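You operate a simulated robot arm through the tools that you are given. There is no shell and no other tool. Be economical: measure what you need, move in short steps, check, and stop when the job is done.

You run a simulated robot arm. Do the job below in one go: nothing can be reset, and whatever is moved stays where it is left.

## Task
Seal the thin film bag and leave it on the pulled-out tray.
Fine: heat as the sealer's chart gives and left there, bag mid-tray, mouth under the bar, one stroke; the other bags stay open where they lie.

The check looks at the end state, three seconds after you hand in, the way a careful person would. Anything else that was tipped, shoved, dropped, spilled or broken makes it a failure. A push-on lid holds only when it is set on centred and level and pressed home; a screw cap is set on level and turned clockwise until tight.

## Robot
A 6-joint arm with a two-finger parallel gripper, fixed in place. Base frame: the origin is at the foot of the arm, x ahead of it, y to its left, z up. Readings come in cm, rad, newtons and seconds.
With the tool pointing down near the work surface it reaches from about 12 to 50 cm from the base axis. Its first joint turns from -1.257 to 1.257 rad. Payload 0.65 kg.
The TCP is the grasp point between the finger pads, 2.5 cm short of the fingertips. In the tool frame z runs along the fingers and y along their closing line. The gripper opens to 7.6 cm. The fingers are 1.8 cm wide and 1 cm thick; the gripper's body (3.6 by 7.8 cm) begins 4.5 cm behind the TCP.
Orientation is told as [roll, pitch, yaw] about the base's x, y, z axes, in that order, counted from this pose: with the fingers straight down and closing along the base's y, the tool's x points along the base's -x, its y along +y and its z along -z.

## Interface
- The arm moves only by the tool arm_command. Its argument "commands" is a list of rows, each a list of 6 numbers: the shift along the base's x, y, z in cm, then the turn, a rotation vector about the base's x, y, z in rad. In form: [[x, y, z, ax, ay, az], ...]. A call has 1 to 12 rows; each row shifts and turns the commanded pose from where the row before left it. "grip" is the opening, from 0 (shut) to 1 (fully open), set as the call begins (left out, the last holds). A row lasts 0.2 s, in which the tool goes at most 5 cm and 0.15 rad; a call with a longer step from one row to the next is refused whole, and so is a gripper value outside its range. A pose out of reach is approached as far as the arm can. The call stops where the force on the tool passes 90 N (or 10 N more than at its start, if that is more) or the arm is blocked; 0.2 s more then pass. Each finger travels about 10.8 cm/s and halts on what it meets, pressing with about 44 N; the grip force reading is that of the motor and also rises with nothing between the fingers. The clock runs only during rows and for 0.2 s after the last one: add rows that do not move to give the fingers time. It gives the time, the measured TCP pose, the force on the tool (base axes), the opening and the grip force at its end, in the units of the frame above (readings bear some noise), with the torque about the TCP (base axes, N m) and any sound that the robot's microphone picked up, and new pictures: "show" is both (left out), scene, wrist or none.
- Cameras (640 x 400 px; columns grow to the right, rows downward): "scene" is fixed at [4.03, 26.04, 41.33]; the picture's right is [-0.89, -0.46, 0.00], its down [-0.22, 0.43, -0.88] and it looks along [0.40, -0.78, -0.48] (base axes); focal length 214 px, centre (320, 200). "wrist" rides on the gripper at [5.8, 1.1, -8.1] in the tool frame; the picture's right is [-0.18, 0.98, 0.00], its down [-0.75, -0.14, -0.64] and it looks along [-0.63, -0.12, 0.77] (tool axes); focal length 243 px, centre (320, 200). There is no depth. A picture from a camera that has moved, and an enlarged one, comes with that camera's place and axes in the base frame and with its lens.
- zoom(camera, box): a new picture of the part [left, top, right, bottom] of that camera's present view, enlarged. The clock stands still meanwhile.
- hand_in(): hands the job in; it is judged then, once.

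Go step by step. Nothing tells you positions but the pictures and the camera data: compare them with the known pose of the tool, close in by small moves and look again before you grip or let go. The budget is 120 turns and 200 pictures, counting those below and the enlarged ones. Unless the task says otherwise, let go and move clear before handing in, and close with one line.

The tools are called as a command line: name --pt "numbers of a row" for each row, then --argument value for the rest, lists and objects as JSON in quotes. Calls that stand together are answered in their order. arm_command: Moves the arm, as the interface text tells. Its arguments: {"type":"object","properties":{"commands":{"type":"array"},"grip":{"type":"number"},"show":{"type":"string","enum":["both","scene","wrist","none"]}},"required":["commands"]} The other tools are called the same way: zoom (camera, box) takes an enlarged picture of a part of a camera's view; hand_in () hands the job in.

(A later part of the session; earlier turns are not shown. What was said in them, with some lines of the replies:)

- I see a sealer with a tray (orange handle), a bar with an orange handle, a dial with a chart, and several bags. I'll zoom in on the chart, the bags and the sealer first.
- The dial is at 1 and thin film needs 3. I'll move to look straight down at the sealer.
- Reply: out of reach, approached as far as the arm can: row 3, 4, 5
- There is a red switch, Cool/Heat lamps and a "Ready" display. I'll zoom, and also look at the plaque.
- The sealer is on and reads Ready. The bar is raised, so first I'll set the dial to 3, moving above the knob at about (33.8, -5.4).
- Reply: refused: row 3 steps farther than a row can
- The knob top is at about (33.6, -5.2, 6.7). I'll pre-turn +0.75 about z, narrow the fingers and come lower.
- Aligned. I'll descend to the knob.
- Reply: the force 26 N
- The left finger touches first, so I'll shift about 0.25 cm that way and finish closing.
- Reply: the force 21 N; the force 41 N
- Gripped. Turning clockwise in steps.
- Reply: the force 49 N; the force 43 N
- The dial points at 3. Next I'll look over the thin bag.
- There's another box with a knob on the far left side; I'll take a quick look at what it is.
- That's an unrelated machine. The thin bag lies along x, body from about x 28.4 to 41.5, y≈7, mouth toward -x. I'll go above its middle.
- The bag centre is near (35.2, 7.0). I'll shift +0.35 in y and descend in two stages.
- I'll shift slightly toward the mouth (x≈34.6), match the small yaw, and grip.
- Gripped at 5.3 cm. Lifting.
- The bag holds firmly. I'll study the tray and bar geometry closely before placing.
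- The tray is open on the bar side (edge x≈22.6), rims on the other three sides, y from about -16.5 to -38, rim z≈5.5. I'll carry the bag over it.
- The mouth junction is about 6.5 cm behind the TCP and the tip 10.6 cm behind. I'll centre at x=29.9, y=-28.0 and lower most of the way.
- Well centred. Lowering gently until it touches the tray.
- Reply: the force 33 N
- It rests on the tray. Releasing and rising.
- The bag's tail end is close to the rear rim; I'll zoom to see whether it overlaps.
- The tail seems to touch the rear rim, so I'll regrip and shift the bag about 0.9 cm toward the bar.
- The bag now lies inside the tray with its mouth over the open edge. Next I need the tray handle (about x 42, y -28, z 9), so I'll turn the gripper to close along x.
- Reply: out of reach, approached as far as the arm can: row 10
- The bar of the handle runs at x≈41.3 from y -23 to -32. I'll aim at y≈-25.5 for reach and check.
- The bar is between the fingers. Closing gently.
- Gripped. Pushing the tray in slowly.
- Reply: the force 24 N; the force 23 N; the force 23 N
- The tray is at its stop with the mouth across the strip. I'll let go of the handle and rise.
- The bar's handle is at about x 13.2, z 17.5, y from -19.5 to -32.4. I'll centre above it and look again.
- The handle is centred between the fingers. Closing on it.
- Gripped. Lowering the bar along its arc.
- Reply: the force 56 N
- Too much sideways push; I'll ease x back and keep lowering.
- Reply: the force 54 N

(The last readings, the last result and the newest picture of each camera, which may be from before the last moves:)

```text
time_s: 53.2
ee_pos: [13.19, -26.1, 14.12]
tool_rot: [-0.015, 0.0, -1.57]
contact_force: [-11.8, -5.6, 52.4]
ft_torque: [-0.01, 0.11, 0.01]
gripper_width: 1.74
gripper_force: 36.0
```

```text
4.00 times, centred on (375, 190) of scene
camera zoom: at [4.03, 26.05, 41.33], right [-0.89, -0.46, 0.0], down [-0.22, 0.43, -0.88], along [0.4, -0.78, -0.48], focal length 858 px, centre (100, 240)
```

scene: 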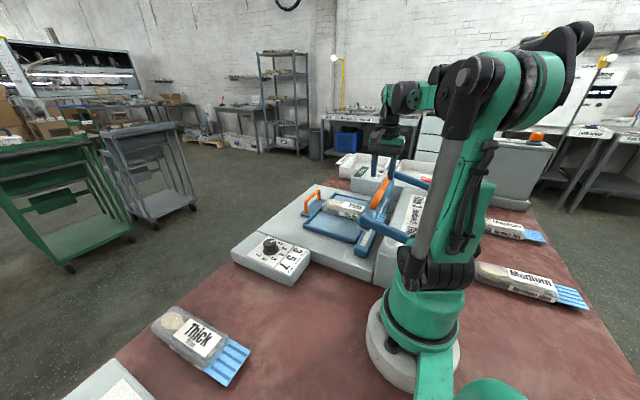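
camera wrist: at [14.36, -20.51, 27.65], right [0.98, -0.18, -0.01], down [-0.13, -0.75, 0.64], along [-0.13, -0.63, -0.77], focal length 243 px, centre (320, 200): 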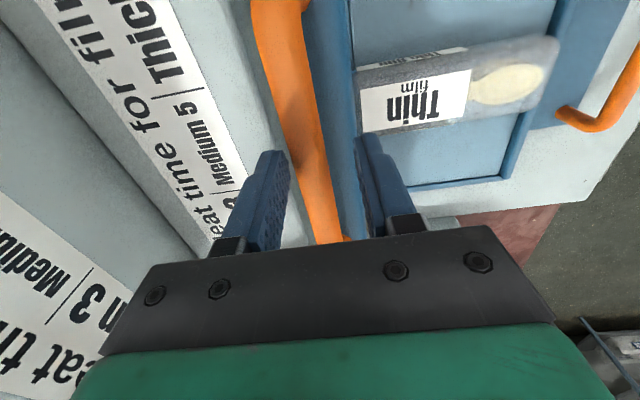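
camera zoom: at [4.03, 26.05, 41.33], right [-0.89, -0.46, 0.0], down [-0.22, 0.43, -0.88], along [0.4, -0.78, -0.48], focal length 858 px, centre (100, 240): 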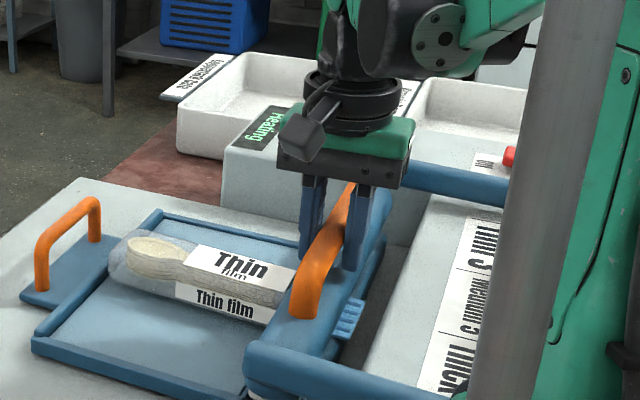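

The bar is down and the display shows "Heating". Holding still.

arm_command --pt "0 0 0 0 0 0" --pt "0 0 0 0 0 0" --pt "0 0 0 0 0 0" --pt "0 0 0 0 0 0" --pt "0 0 0 0 0 0" --pt "0 0 0 0 0 0" --show "none"

zoom --camera "scene" --box '[350, 140, 400, 180]'

```text
time_s: 54.6
ee_pos: [13.3, -26.1, 14.04]
tool_rot: [-0.014, 0.001, -1.57]
contact_force: [0.3, -22.2, 42.2]
ft_torque: [-0.15, -0.02, -0.03]
gripper_width: 1.73
gripper_force: 36.0
```

```text
10.00 times, centred on (375, 160) of scene
camera zoom: at [4.03, 26.04, 41.33], right [-0.89, -0.46, 0.0], down [-0.22, 0.43, -0.88], along [0.4, -0.78, -0.48], focal length 2145 px, centre (-230, 600)
```

zoom: 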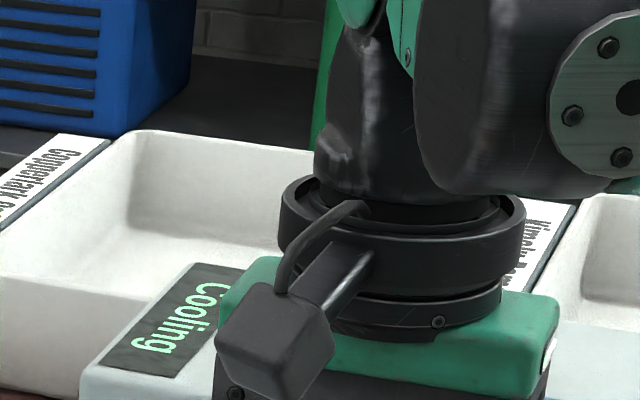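

It is now "Cooling"; I'll keep holding until it finishes.

arm_command --pt "0 0 0 0 0 0" --pt "0 0 0 0 0 0" --pt "0 0 0 0 0 0" --pt "0 0 0 0 0 0" --pt "0 0 0 0 0 0" --pt "0 0 0 0 0 0" --pt "0 0 0 0 0 0" --pt "0 0 0 0 0 0" --show "none"

zoom --camera "scene" --box '[350, 140, 400, 180]'

```text
time_s: 56.4
ee_pos: [13.12, -26.14, 14.19]
tool_rot: [-0.014, 0.001, -1.571]
contact_force: [4.2, -23.8, 39.9]
ft_torque: [-0.13, -0.04, 0.03]
gripper_width: 1.76
gripper_force: 36.4
```

```text
10.00 times, centred on (375, 160) of scene
camera zoom: at [4.03, 26.04, 41.33], right [-0.89, -0.46, 0.0], down [-0.22, 0.43, -0.88], along [0.4, -0.78, -0.48], focal length 2145 px, centre (-230, 600)
```

zoom: 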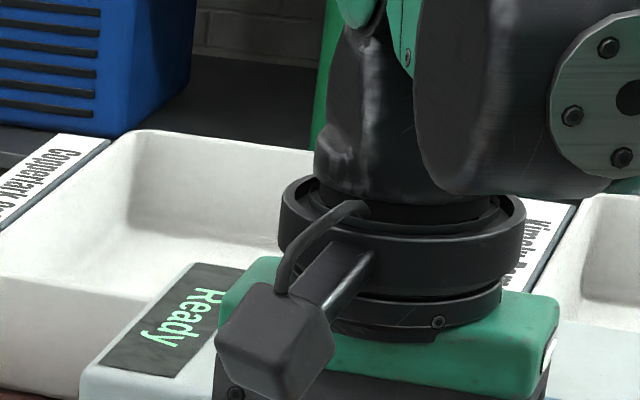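

It shows "Ready" again. Raising the bar back along the same arc.

arm_command --pt "0 0 0.5 0 0 0" --pt "-0.05 0 0.5 0 0 0" --pt "-0.08 0 0.5 0 0 0" --pt "-0.1 0 0.5 0 0 0" --pt "-0.12 0 0.5 0 0 0" --pt "-0.15 0 0.5 0 0 0" --pt "-0.15 0 0.5 0 0 0" --pt "0 0 0 0 0 0" --show "none"

zoom --camera "scene" --box '[310, 140, 430, 250]'

```text
time_s: 58.2
ee_pos: [12.66, -26.06, 17.46]
tool_rot: [-0.014, 0.002, -1.57]
contact_force: [-18.0, 3.2, -52.2]
ft_torque: [-0.05, -0.02, -0.02]
gripper_width: 1.81
gripper_force: 35.1
```

```text
3.64 times, centred on (370, 195) of scene
camera zoom: at [4.04, 26.03, 41.34], right [-0.89, -0.46, 0.0], down [-0.22, 0.43, -0.88], along [0.4, -0.78, -0.48], focal length 780 px, centre (138, 218)
```

zoom: 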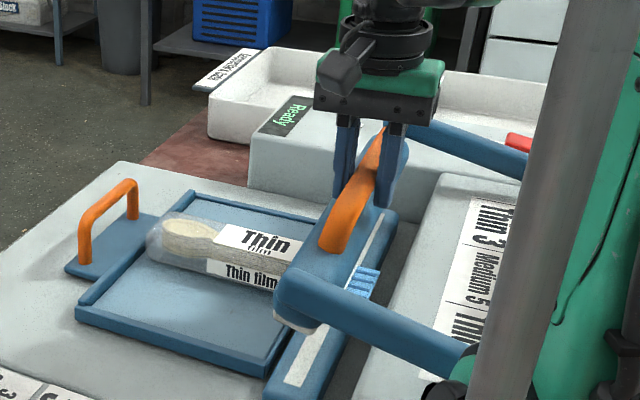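

The bar is at its upper stop. I'll ease off a little and read the force before letting go.

arm_command --pt "0 0 -0.15 0 0 0" --pt "0 0 0 0 0 0" --show "none"

```text
time_s: 58.8
ee_pos: [12.47, -26.11, 17.49]
tool_rot: [-0.017, 0.005, -1.571]
contact_force: [-19.0, 19.1, -2.4]
ft_torque: [0.03, 0.41, -0.07]
gripper_width: 1.74
gripper_force: 35.8
```

Near zero vertical force, so the bar holds itself up. Releasing and rising.

arm_command --pt "0 0 0 0 0 0" --pt "0 0 0 0 0 0" --pt "0 0 1 0 0 0" --pt "0 0 2 0 0 0" --pt "0 0 2 0 0 0" --pt "0 0 0 0 0 0" --grip 0.42

zoom --camera "scene" --box '[310, 140, 430, 250]'

```text
time_s: 60.2
ee_pos: [12.6, -26.09, 22.6]
tool_rot: [-0.014, 0.001, -1.57]
contact_force: [-0.2, 0.3, 0.2]
ft_torque: [-0.03, 0.01, -0.01]
gripper_width: 3.18
gripper_force: 0.1
camera wrist: at [13.8, -20.37, 30.57], right [0.98, -0.18, -0.01], down [-0.13, -0.75, 0.64], along [-0.13, -0.63, -0.77], focal length 243 px, centre (320, 200)
```

scene: 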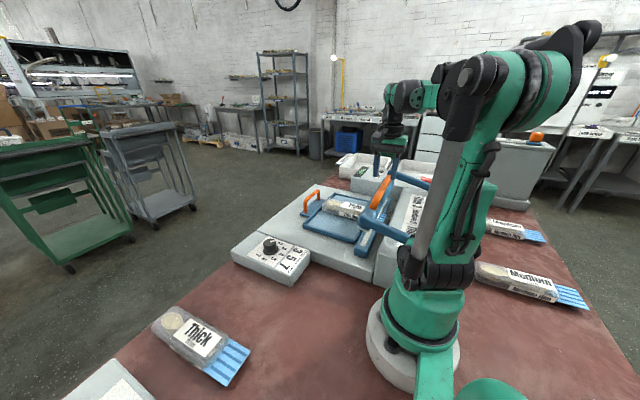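
wrist: 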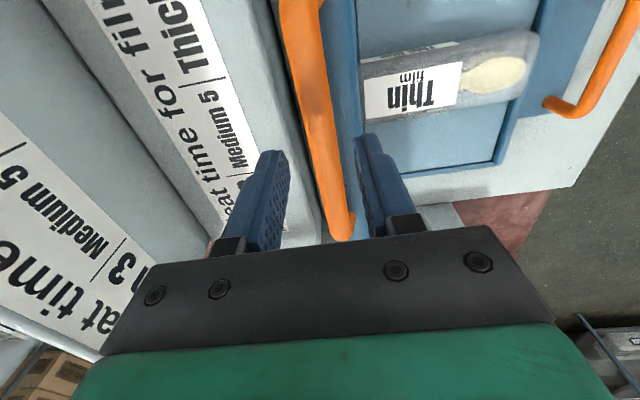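

```text
3.64 times, centred on (370, 195) of scene
camera zoom: at [4.03, 26.04, 41.33], right [-0.89, -0.46, 0.0], down [-0.22, 0.43, -0.88], along [0.4, -0.78, -0.48], focal length 780 px, centre (138, 218)
```

zoom: 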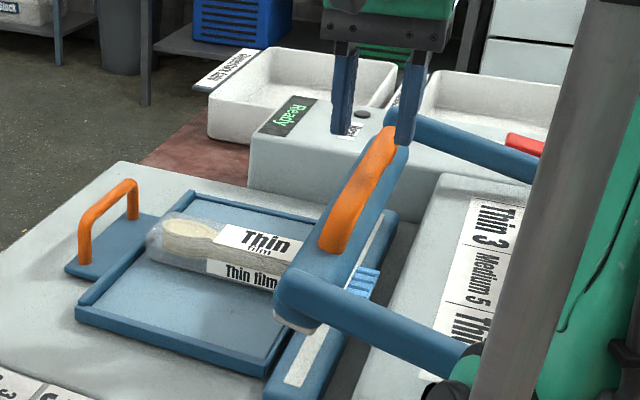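

The bar stays up. Now I'll return to the tray handle (x≈34.4) and pull the tray out.

arm_command --pt "4 0.2 0.3 0 0 0" --pt "4.5 0.2 0 0 0 0" --pt "4.5 0.2 0 0 0 0" --pt "4.5 0.2 0 0 0 0" --pt "4.3 0 0 0 0 0" --pt "0 0 -4 0 0 0" --pt "0 0 -4 0 0 0" --pt "0 0 0 0 0 0"

zoom --camera "scene" --box '[270, 130, 390, 240]'

```text
time_s: 62.0
ee_pos: [34.58, -25.73, 14.77]
tool_rot: [-0.013, 0.0, -1.57]
contact_force: [-0.3, -0.1, -0.1]
ft_torque: [-0.02, 0.01, -0.01]
gripper_width: 3.17
gripper_force: 0.0
camera wrist: at [35.7, -19.85, 22.94], right [0.98, -0.18, -0.01], down [-0.13, -0.75, 0.64], along [-0.13, -0.63, -0.77], focal length 243 px, centre (320, 200)
```

scene: 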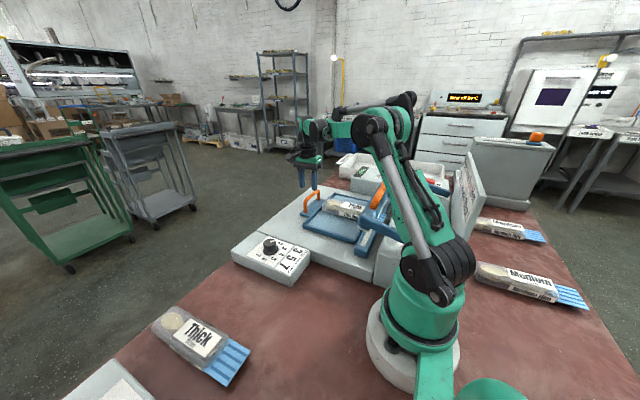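
wrist: 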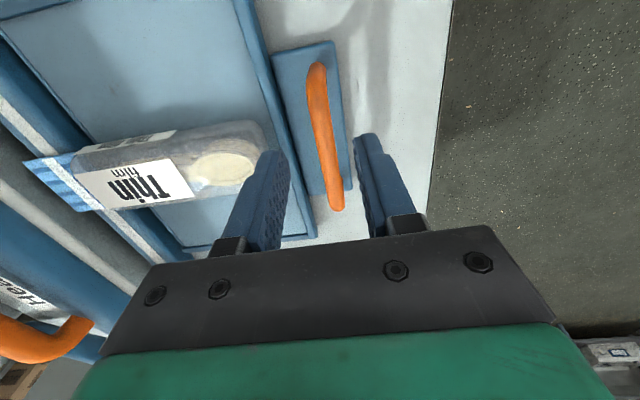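

```text
3.64 times, centred on (330, 185) of scene
camera zoom: at [4.03, 26.04, 41.33], right [-0.89, -0.46, 0.0], down [-0.22, 0.43, -0.88], along [0.4, -0.78, -0.48], focal length 780 px, centre (284, 254)
```

zoom: 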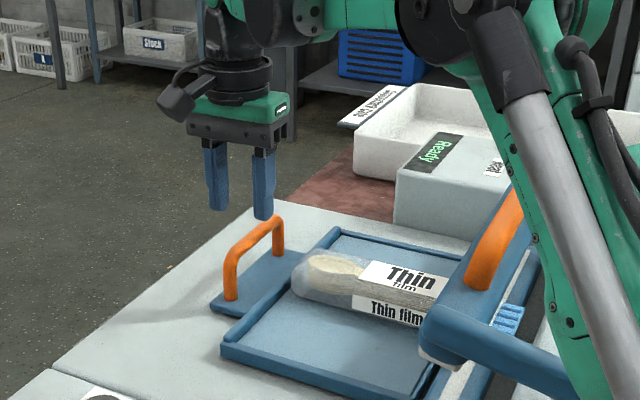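

arm_command --pt "0 0 -2.5 0 0 0" --pt "0 0 -2.0 0 0 0" --pt "-0.1 0 -1.4 0 0 0" --pt "0 0 0 0 0 0" --show "wrist"

arm_command --pt "0 0 0 0 0 0" --pt "0 0 0 0 0 0" --grip 0.05 --show "wrist"

```text
time_s: 63.0
ee_pos: [34.4, -25.51, 9.11]
tool_rot: [-0.014, 0.003, -1.57]
contact_force: [-0.5, 0.3, -0.2]
ft_torque: [0.01, 0.0, 0.0]
gripper_width: 3.21
gripper_force: 0.1
camera wrist: at [35.53, -19.6, 17.13], right [0.98, -0.18, -0.01], down [-0.13, -0.75, 0.64], along [-0.13, -0.63, -0.77], focal length 243 px, centre (320, 200)
```

wrist: 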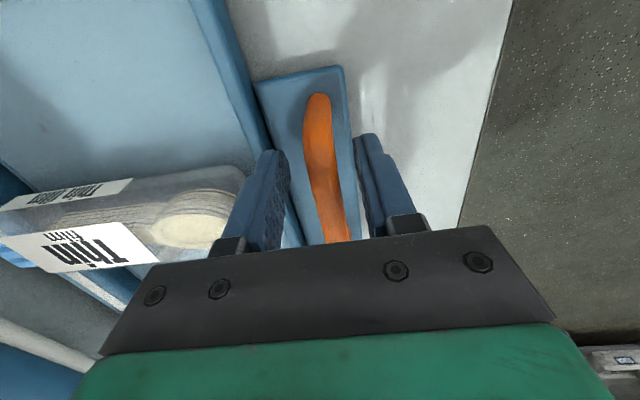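

```text
time_s: 63.6
ee_pos: [34.35, -25.4, 9.02]
tool_rot: [-0.012, 0.002, -1.57]
contact_force: [9.5, -2.5, -6.8]
ft_torque: [-0.11, -0.03, -0.09]
gripper_width: 1.2
gripper_force: 32.1
camera wrist: at [35.56, -19.59, 17.14], right [0.98, -0.18, -0.01], down [-0.13, -0.75, 0.64], along [-0.13, -0.63, -0.76], focal length 243 px, centre (320, 200)
```

wrist: 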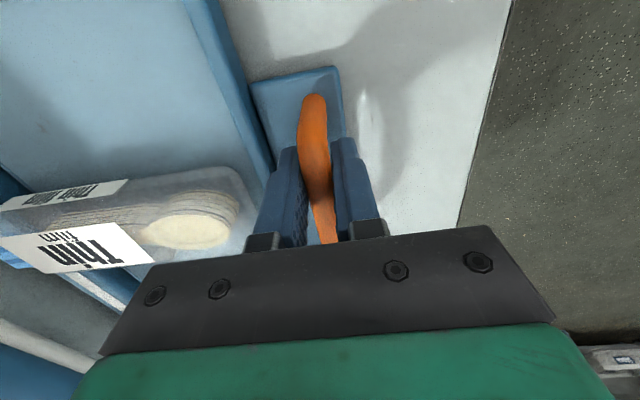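

Gripped. Pulling the tray out slowly.

arm_command --pt "0.3 0 0 0 0 0" --pt "0.5 0 0 0 0 0" --pt "0.6 0 0 0 0 0" --pt "0.6 0 0 0 0 0" --pt "0.6 0 0 0 0 0" --pt "0.6 0 0 0 0 0" --pt "0.6 0 0 0 0 0" --pt "0.6 0 0 0 0 0" --pt "0.6 0 0 0 0 0" --pt "0.6 0 0 0 0 0" --pt "0.5 0 0 0 0 0" --pt "0.3 0 0 0 0 0" --show "none"

arm_command --pt "0.2 0 0 0 0 0" --pt "0.25 0 0 0 0 0" --pt "0 0 0 0 0 0" --show "scene"

zoom --camera "scene" --box '[270, 140, 400, 250]'

```text
time_s: 66.2
ee_pos: [40.57, -25.42, 8.86]
tool_rot: [-0.015, 0.0, -1.571]
contact_force: [-1.9, -3.5, 25.8]
ft_torque: [0.18, 0.01, -0.06]
gripper_width: 1.18
gripper_force: 32.7
```

```text
time_s: 67.0
ee_pos: [41.15, -25.48, 8.9]
tool_rot: [-0.015, 0.0, -1.571]
contact_force: [0.3, -8.6, 23.9]
ft_torque: [0.35, 0.02, -0.01]
gripper_width: 1.19
gripper_force: 31.9
```

scene: 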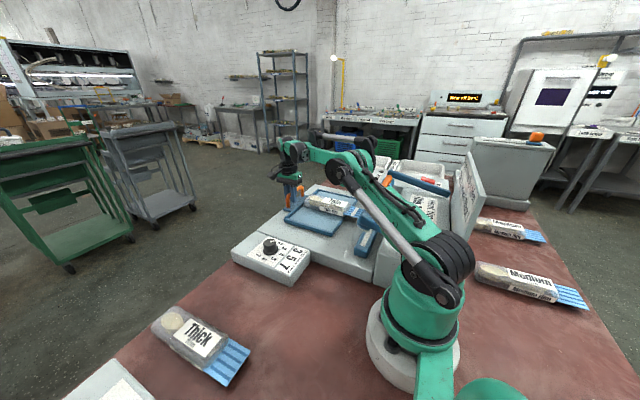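

```text
3.64 times, centred on (335, 195) of scene
camera zoom: at [4.02, 26.04, 41.33], right [-0.89, -0.46, 0.0], down [-0.22, 0.43, -0.88], along [0.4, -0.78, -0.48], focal length 780 px, centre (266, 218)
```

zoom: 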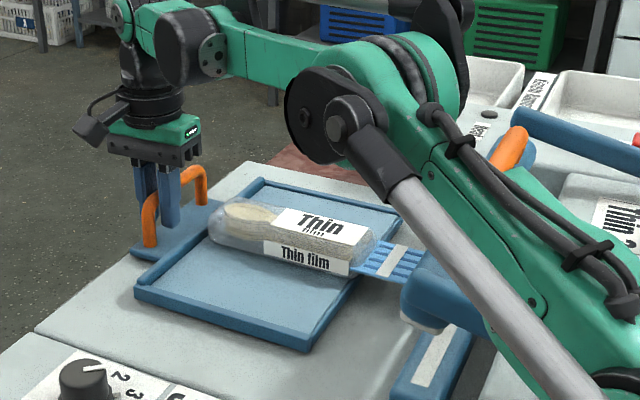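

The tray is out and a seal line shows across the mouth. Releasing and moving clear.

arm_command --pt "0.1 0 0 0 0 0" --pt "0 0 0 0 0 0" --pt "0 0 2 0 0 0" --pt "0 0 3 0 0 0" --pt "-0.5 0 3 0 0 0" --pt "-2 0 3 0 0 0" --pt "-3 1 3 0 0 0" --pt "-3 3 2 0 0 0" --pt "0 4 0 0 0 0" --pt "0 0 0 0 0 0" --grip 0.42

zoom --camera "scene" --box '[220, 150, 420, 290]'

zoom --camera "scene" --box '[290, 170, 370, 230]'

```text
time_s: 69.2
ee_pos: [32.68, -16.99, 24.77]
tool_rot: [-0.012, 0.002, -1.569]
contact_force: [-0.7, -0.7, 0.4]
ft_torque: [-0.03, 0.0, 0.01]
gripper_width: 3.2
gripper_force: 0.0
out of reach, approached as far as the arm can: row 5
camera wrist: at [33.84, -11.25, 32.88], right [0.98, -0.18, -0.01], down [-0.13, -0.75, 0.64], along [-0.13, -0.63, -0.76], focal length 243 px, centre (320, 200)
```

scene: 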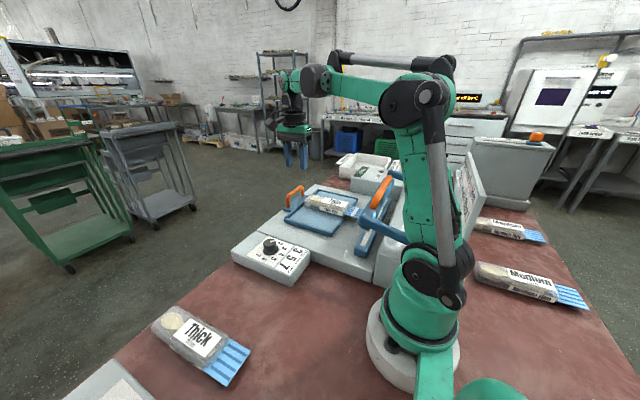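
wrist: 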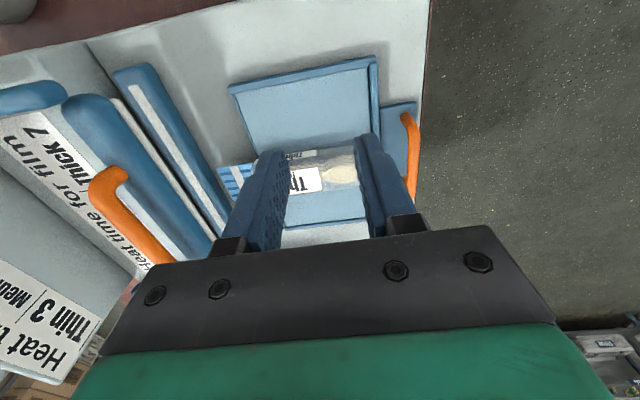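

```text
2.86 times, centred on (320, 220) of scene
camera zoom: at [4.03, 26.04, 41.33], right [-0.89, -0.46, 0.0], down [-0.22, 0.43, -0.88], along [0.4, -0.78, -0.48], focal length 613 px, centre (320, 143)
```

zoom: 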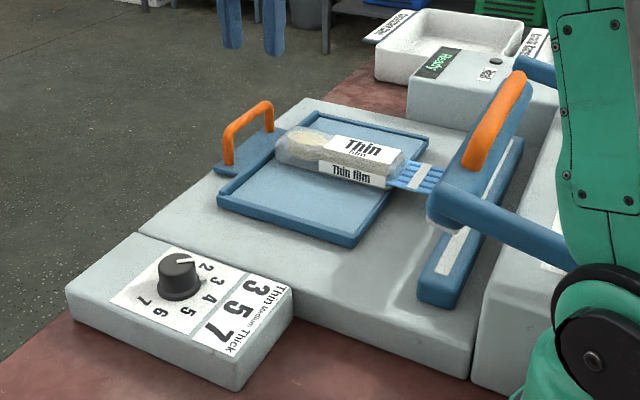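

```text
6.67 times, centred on (330, 200) of scene
camera zoom: at [4.03, 26.04, 41.33], right [-0.89, -0.46, 0.0], down [-0.22, 0.43, -0.88], along [0.4, -0.78, -0.48], focal length 1430 px, centre (253, 200)
```

zoom: 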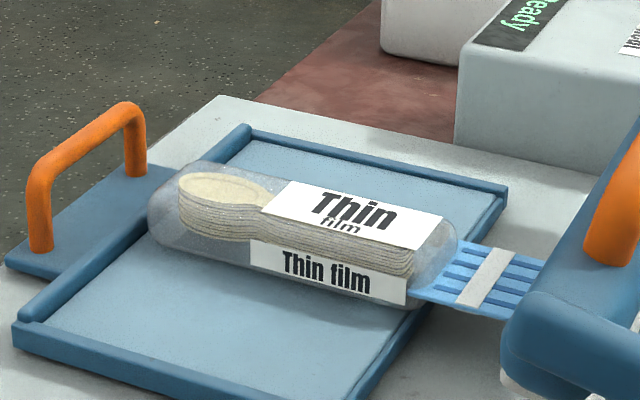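

The seal runs across the mouth, the bag lies mid-tray, the tray is back out, the dial stays at 3 and the other bags look untouched. Handing in.

hand_in

```text
The job is handed in.
```

The thin bag is sealed with one stroke at heat 3 and lies mid-tray on the pulled-out tray, the dial is still on 3, and the other bags lie open where they were.
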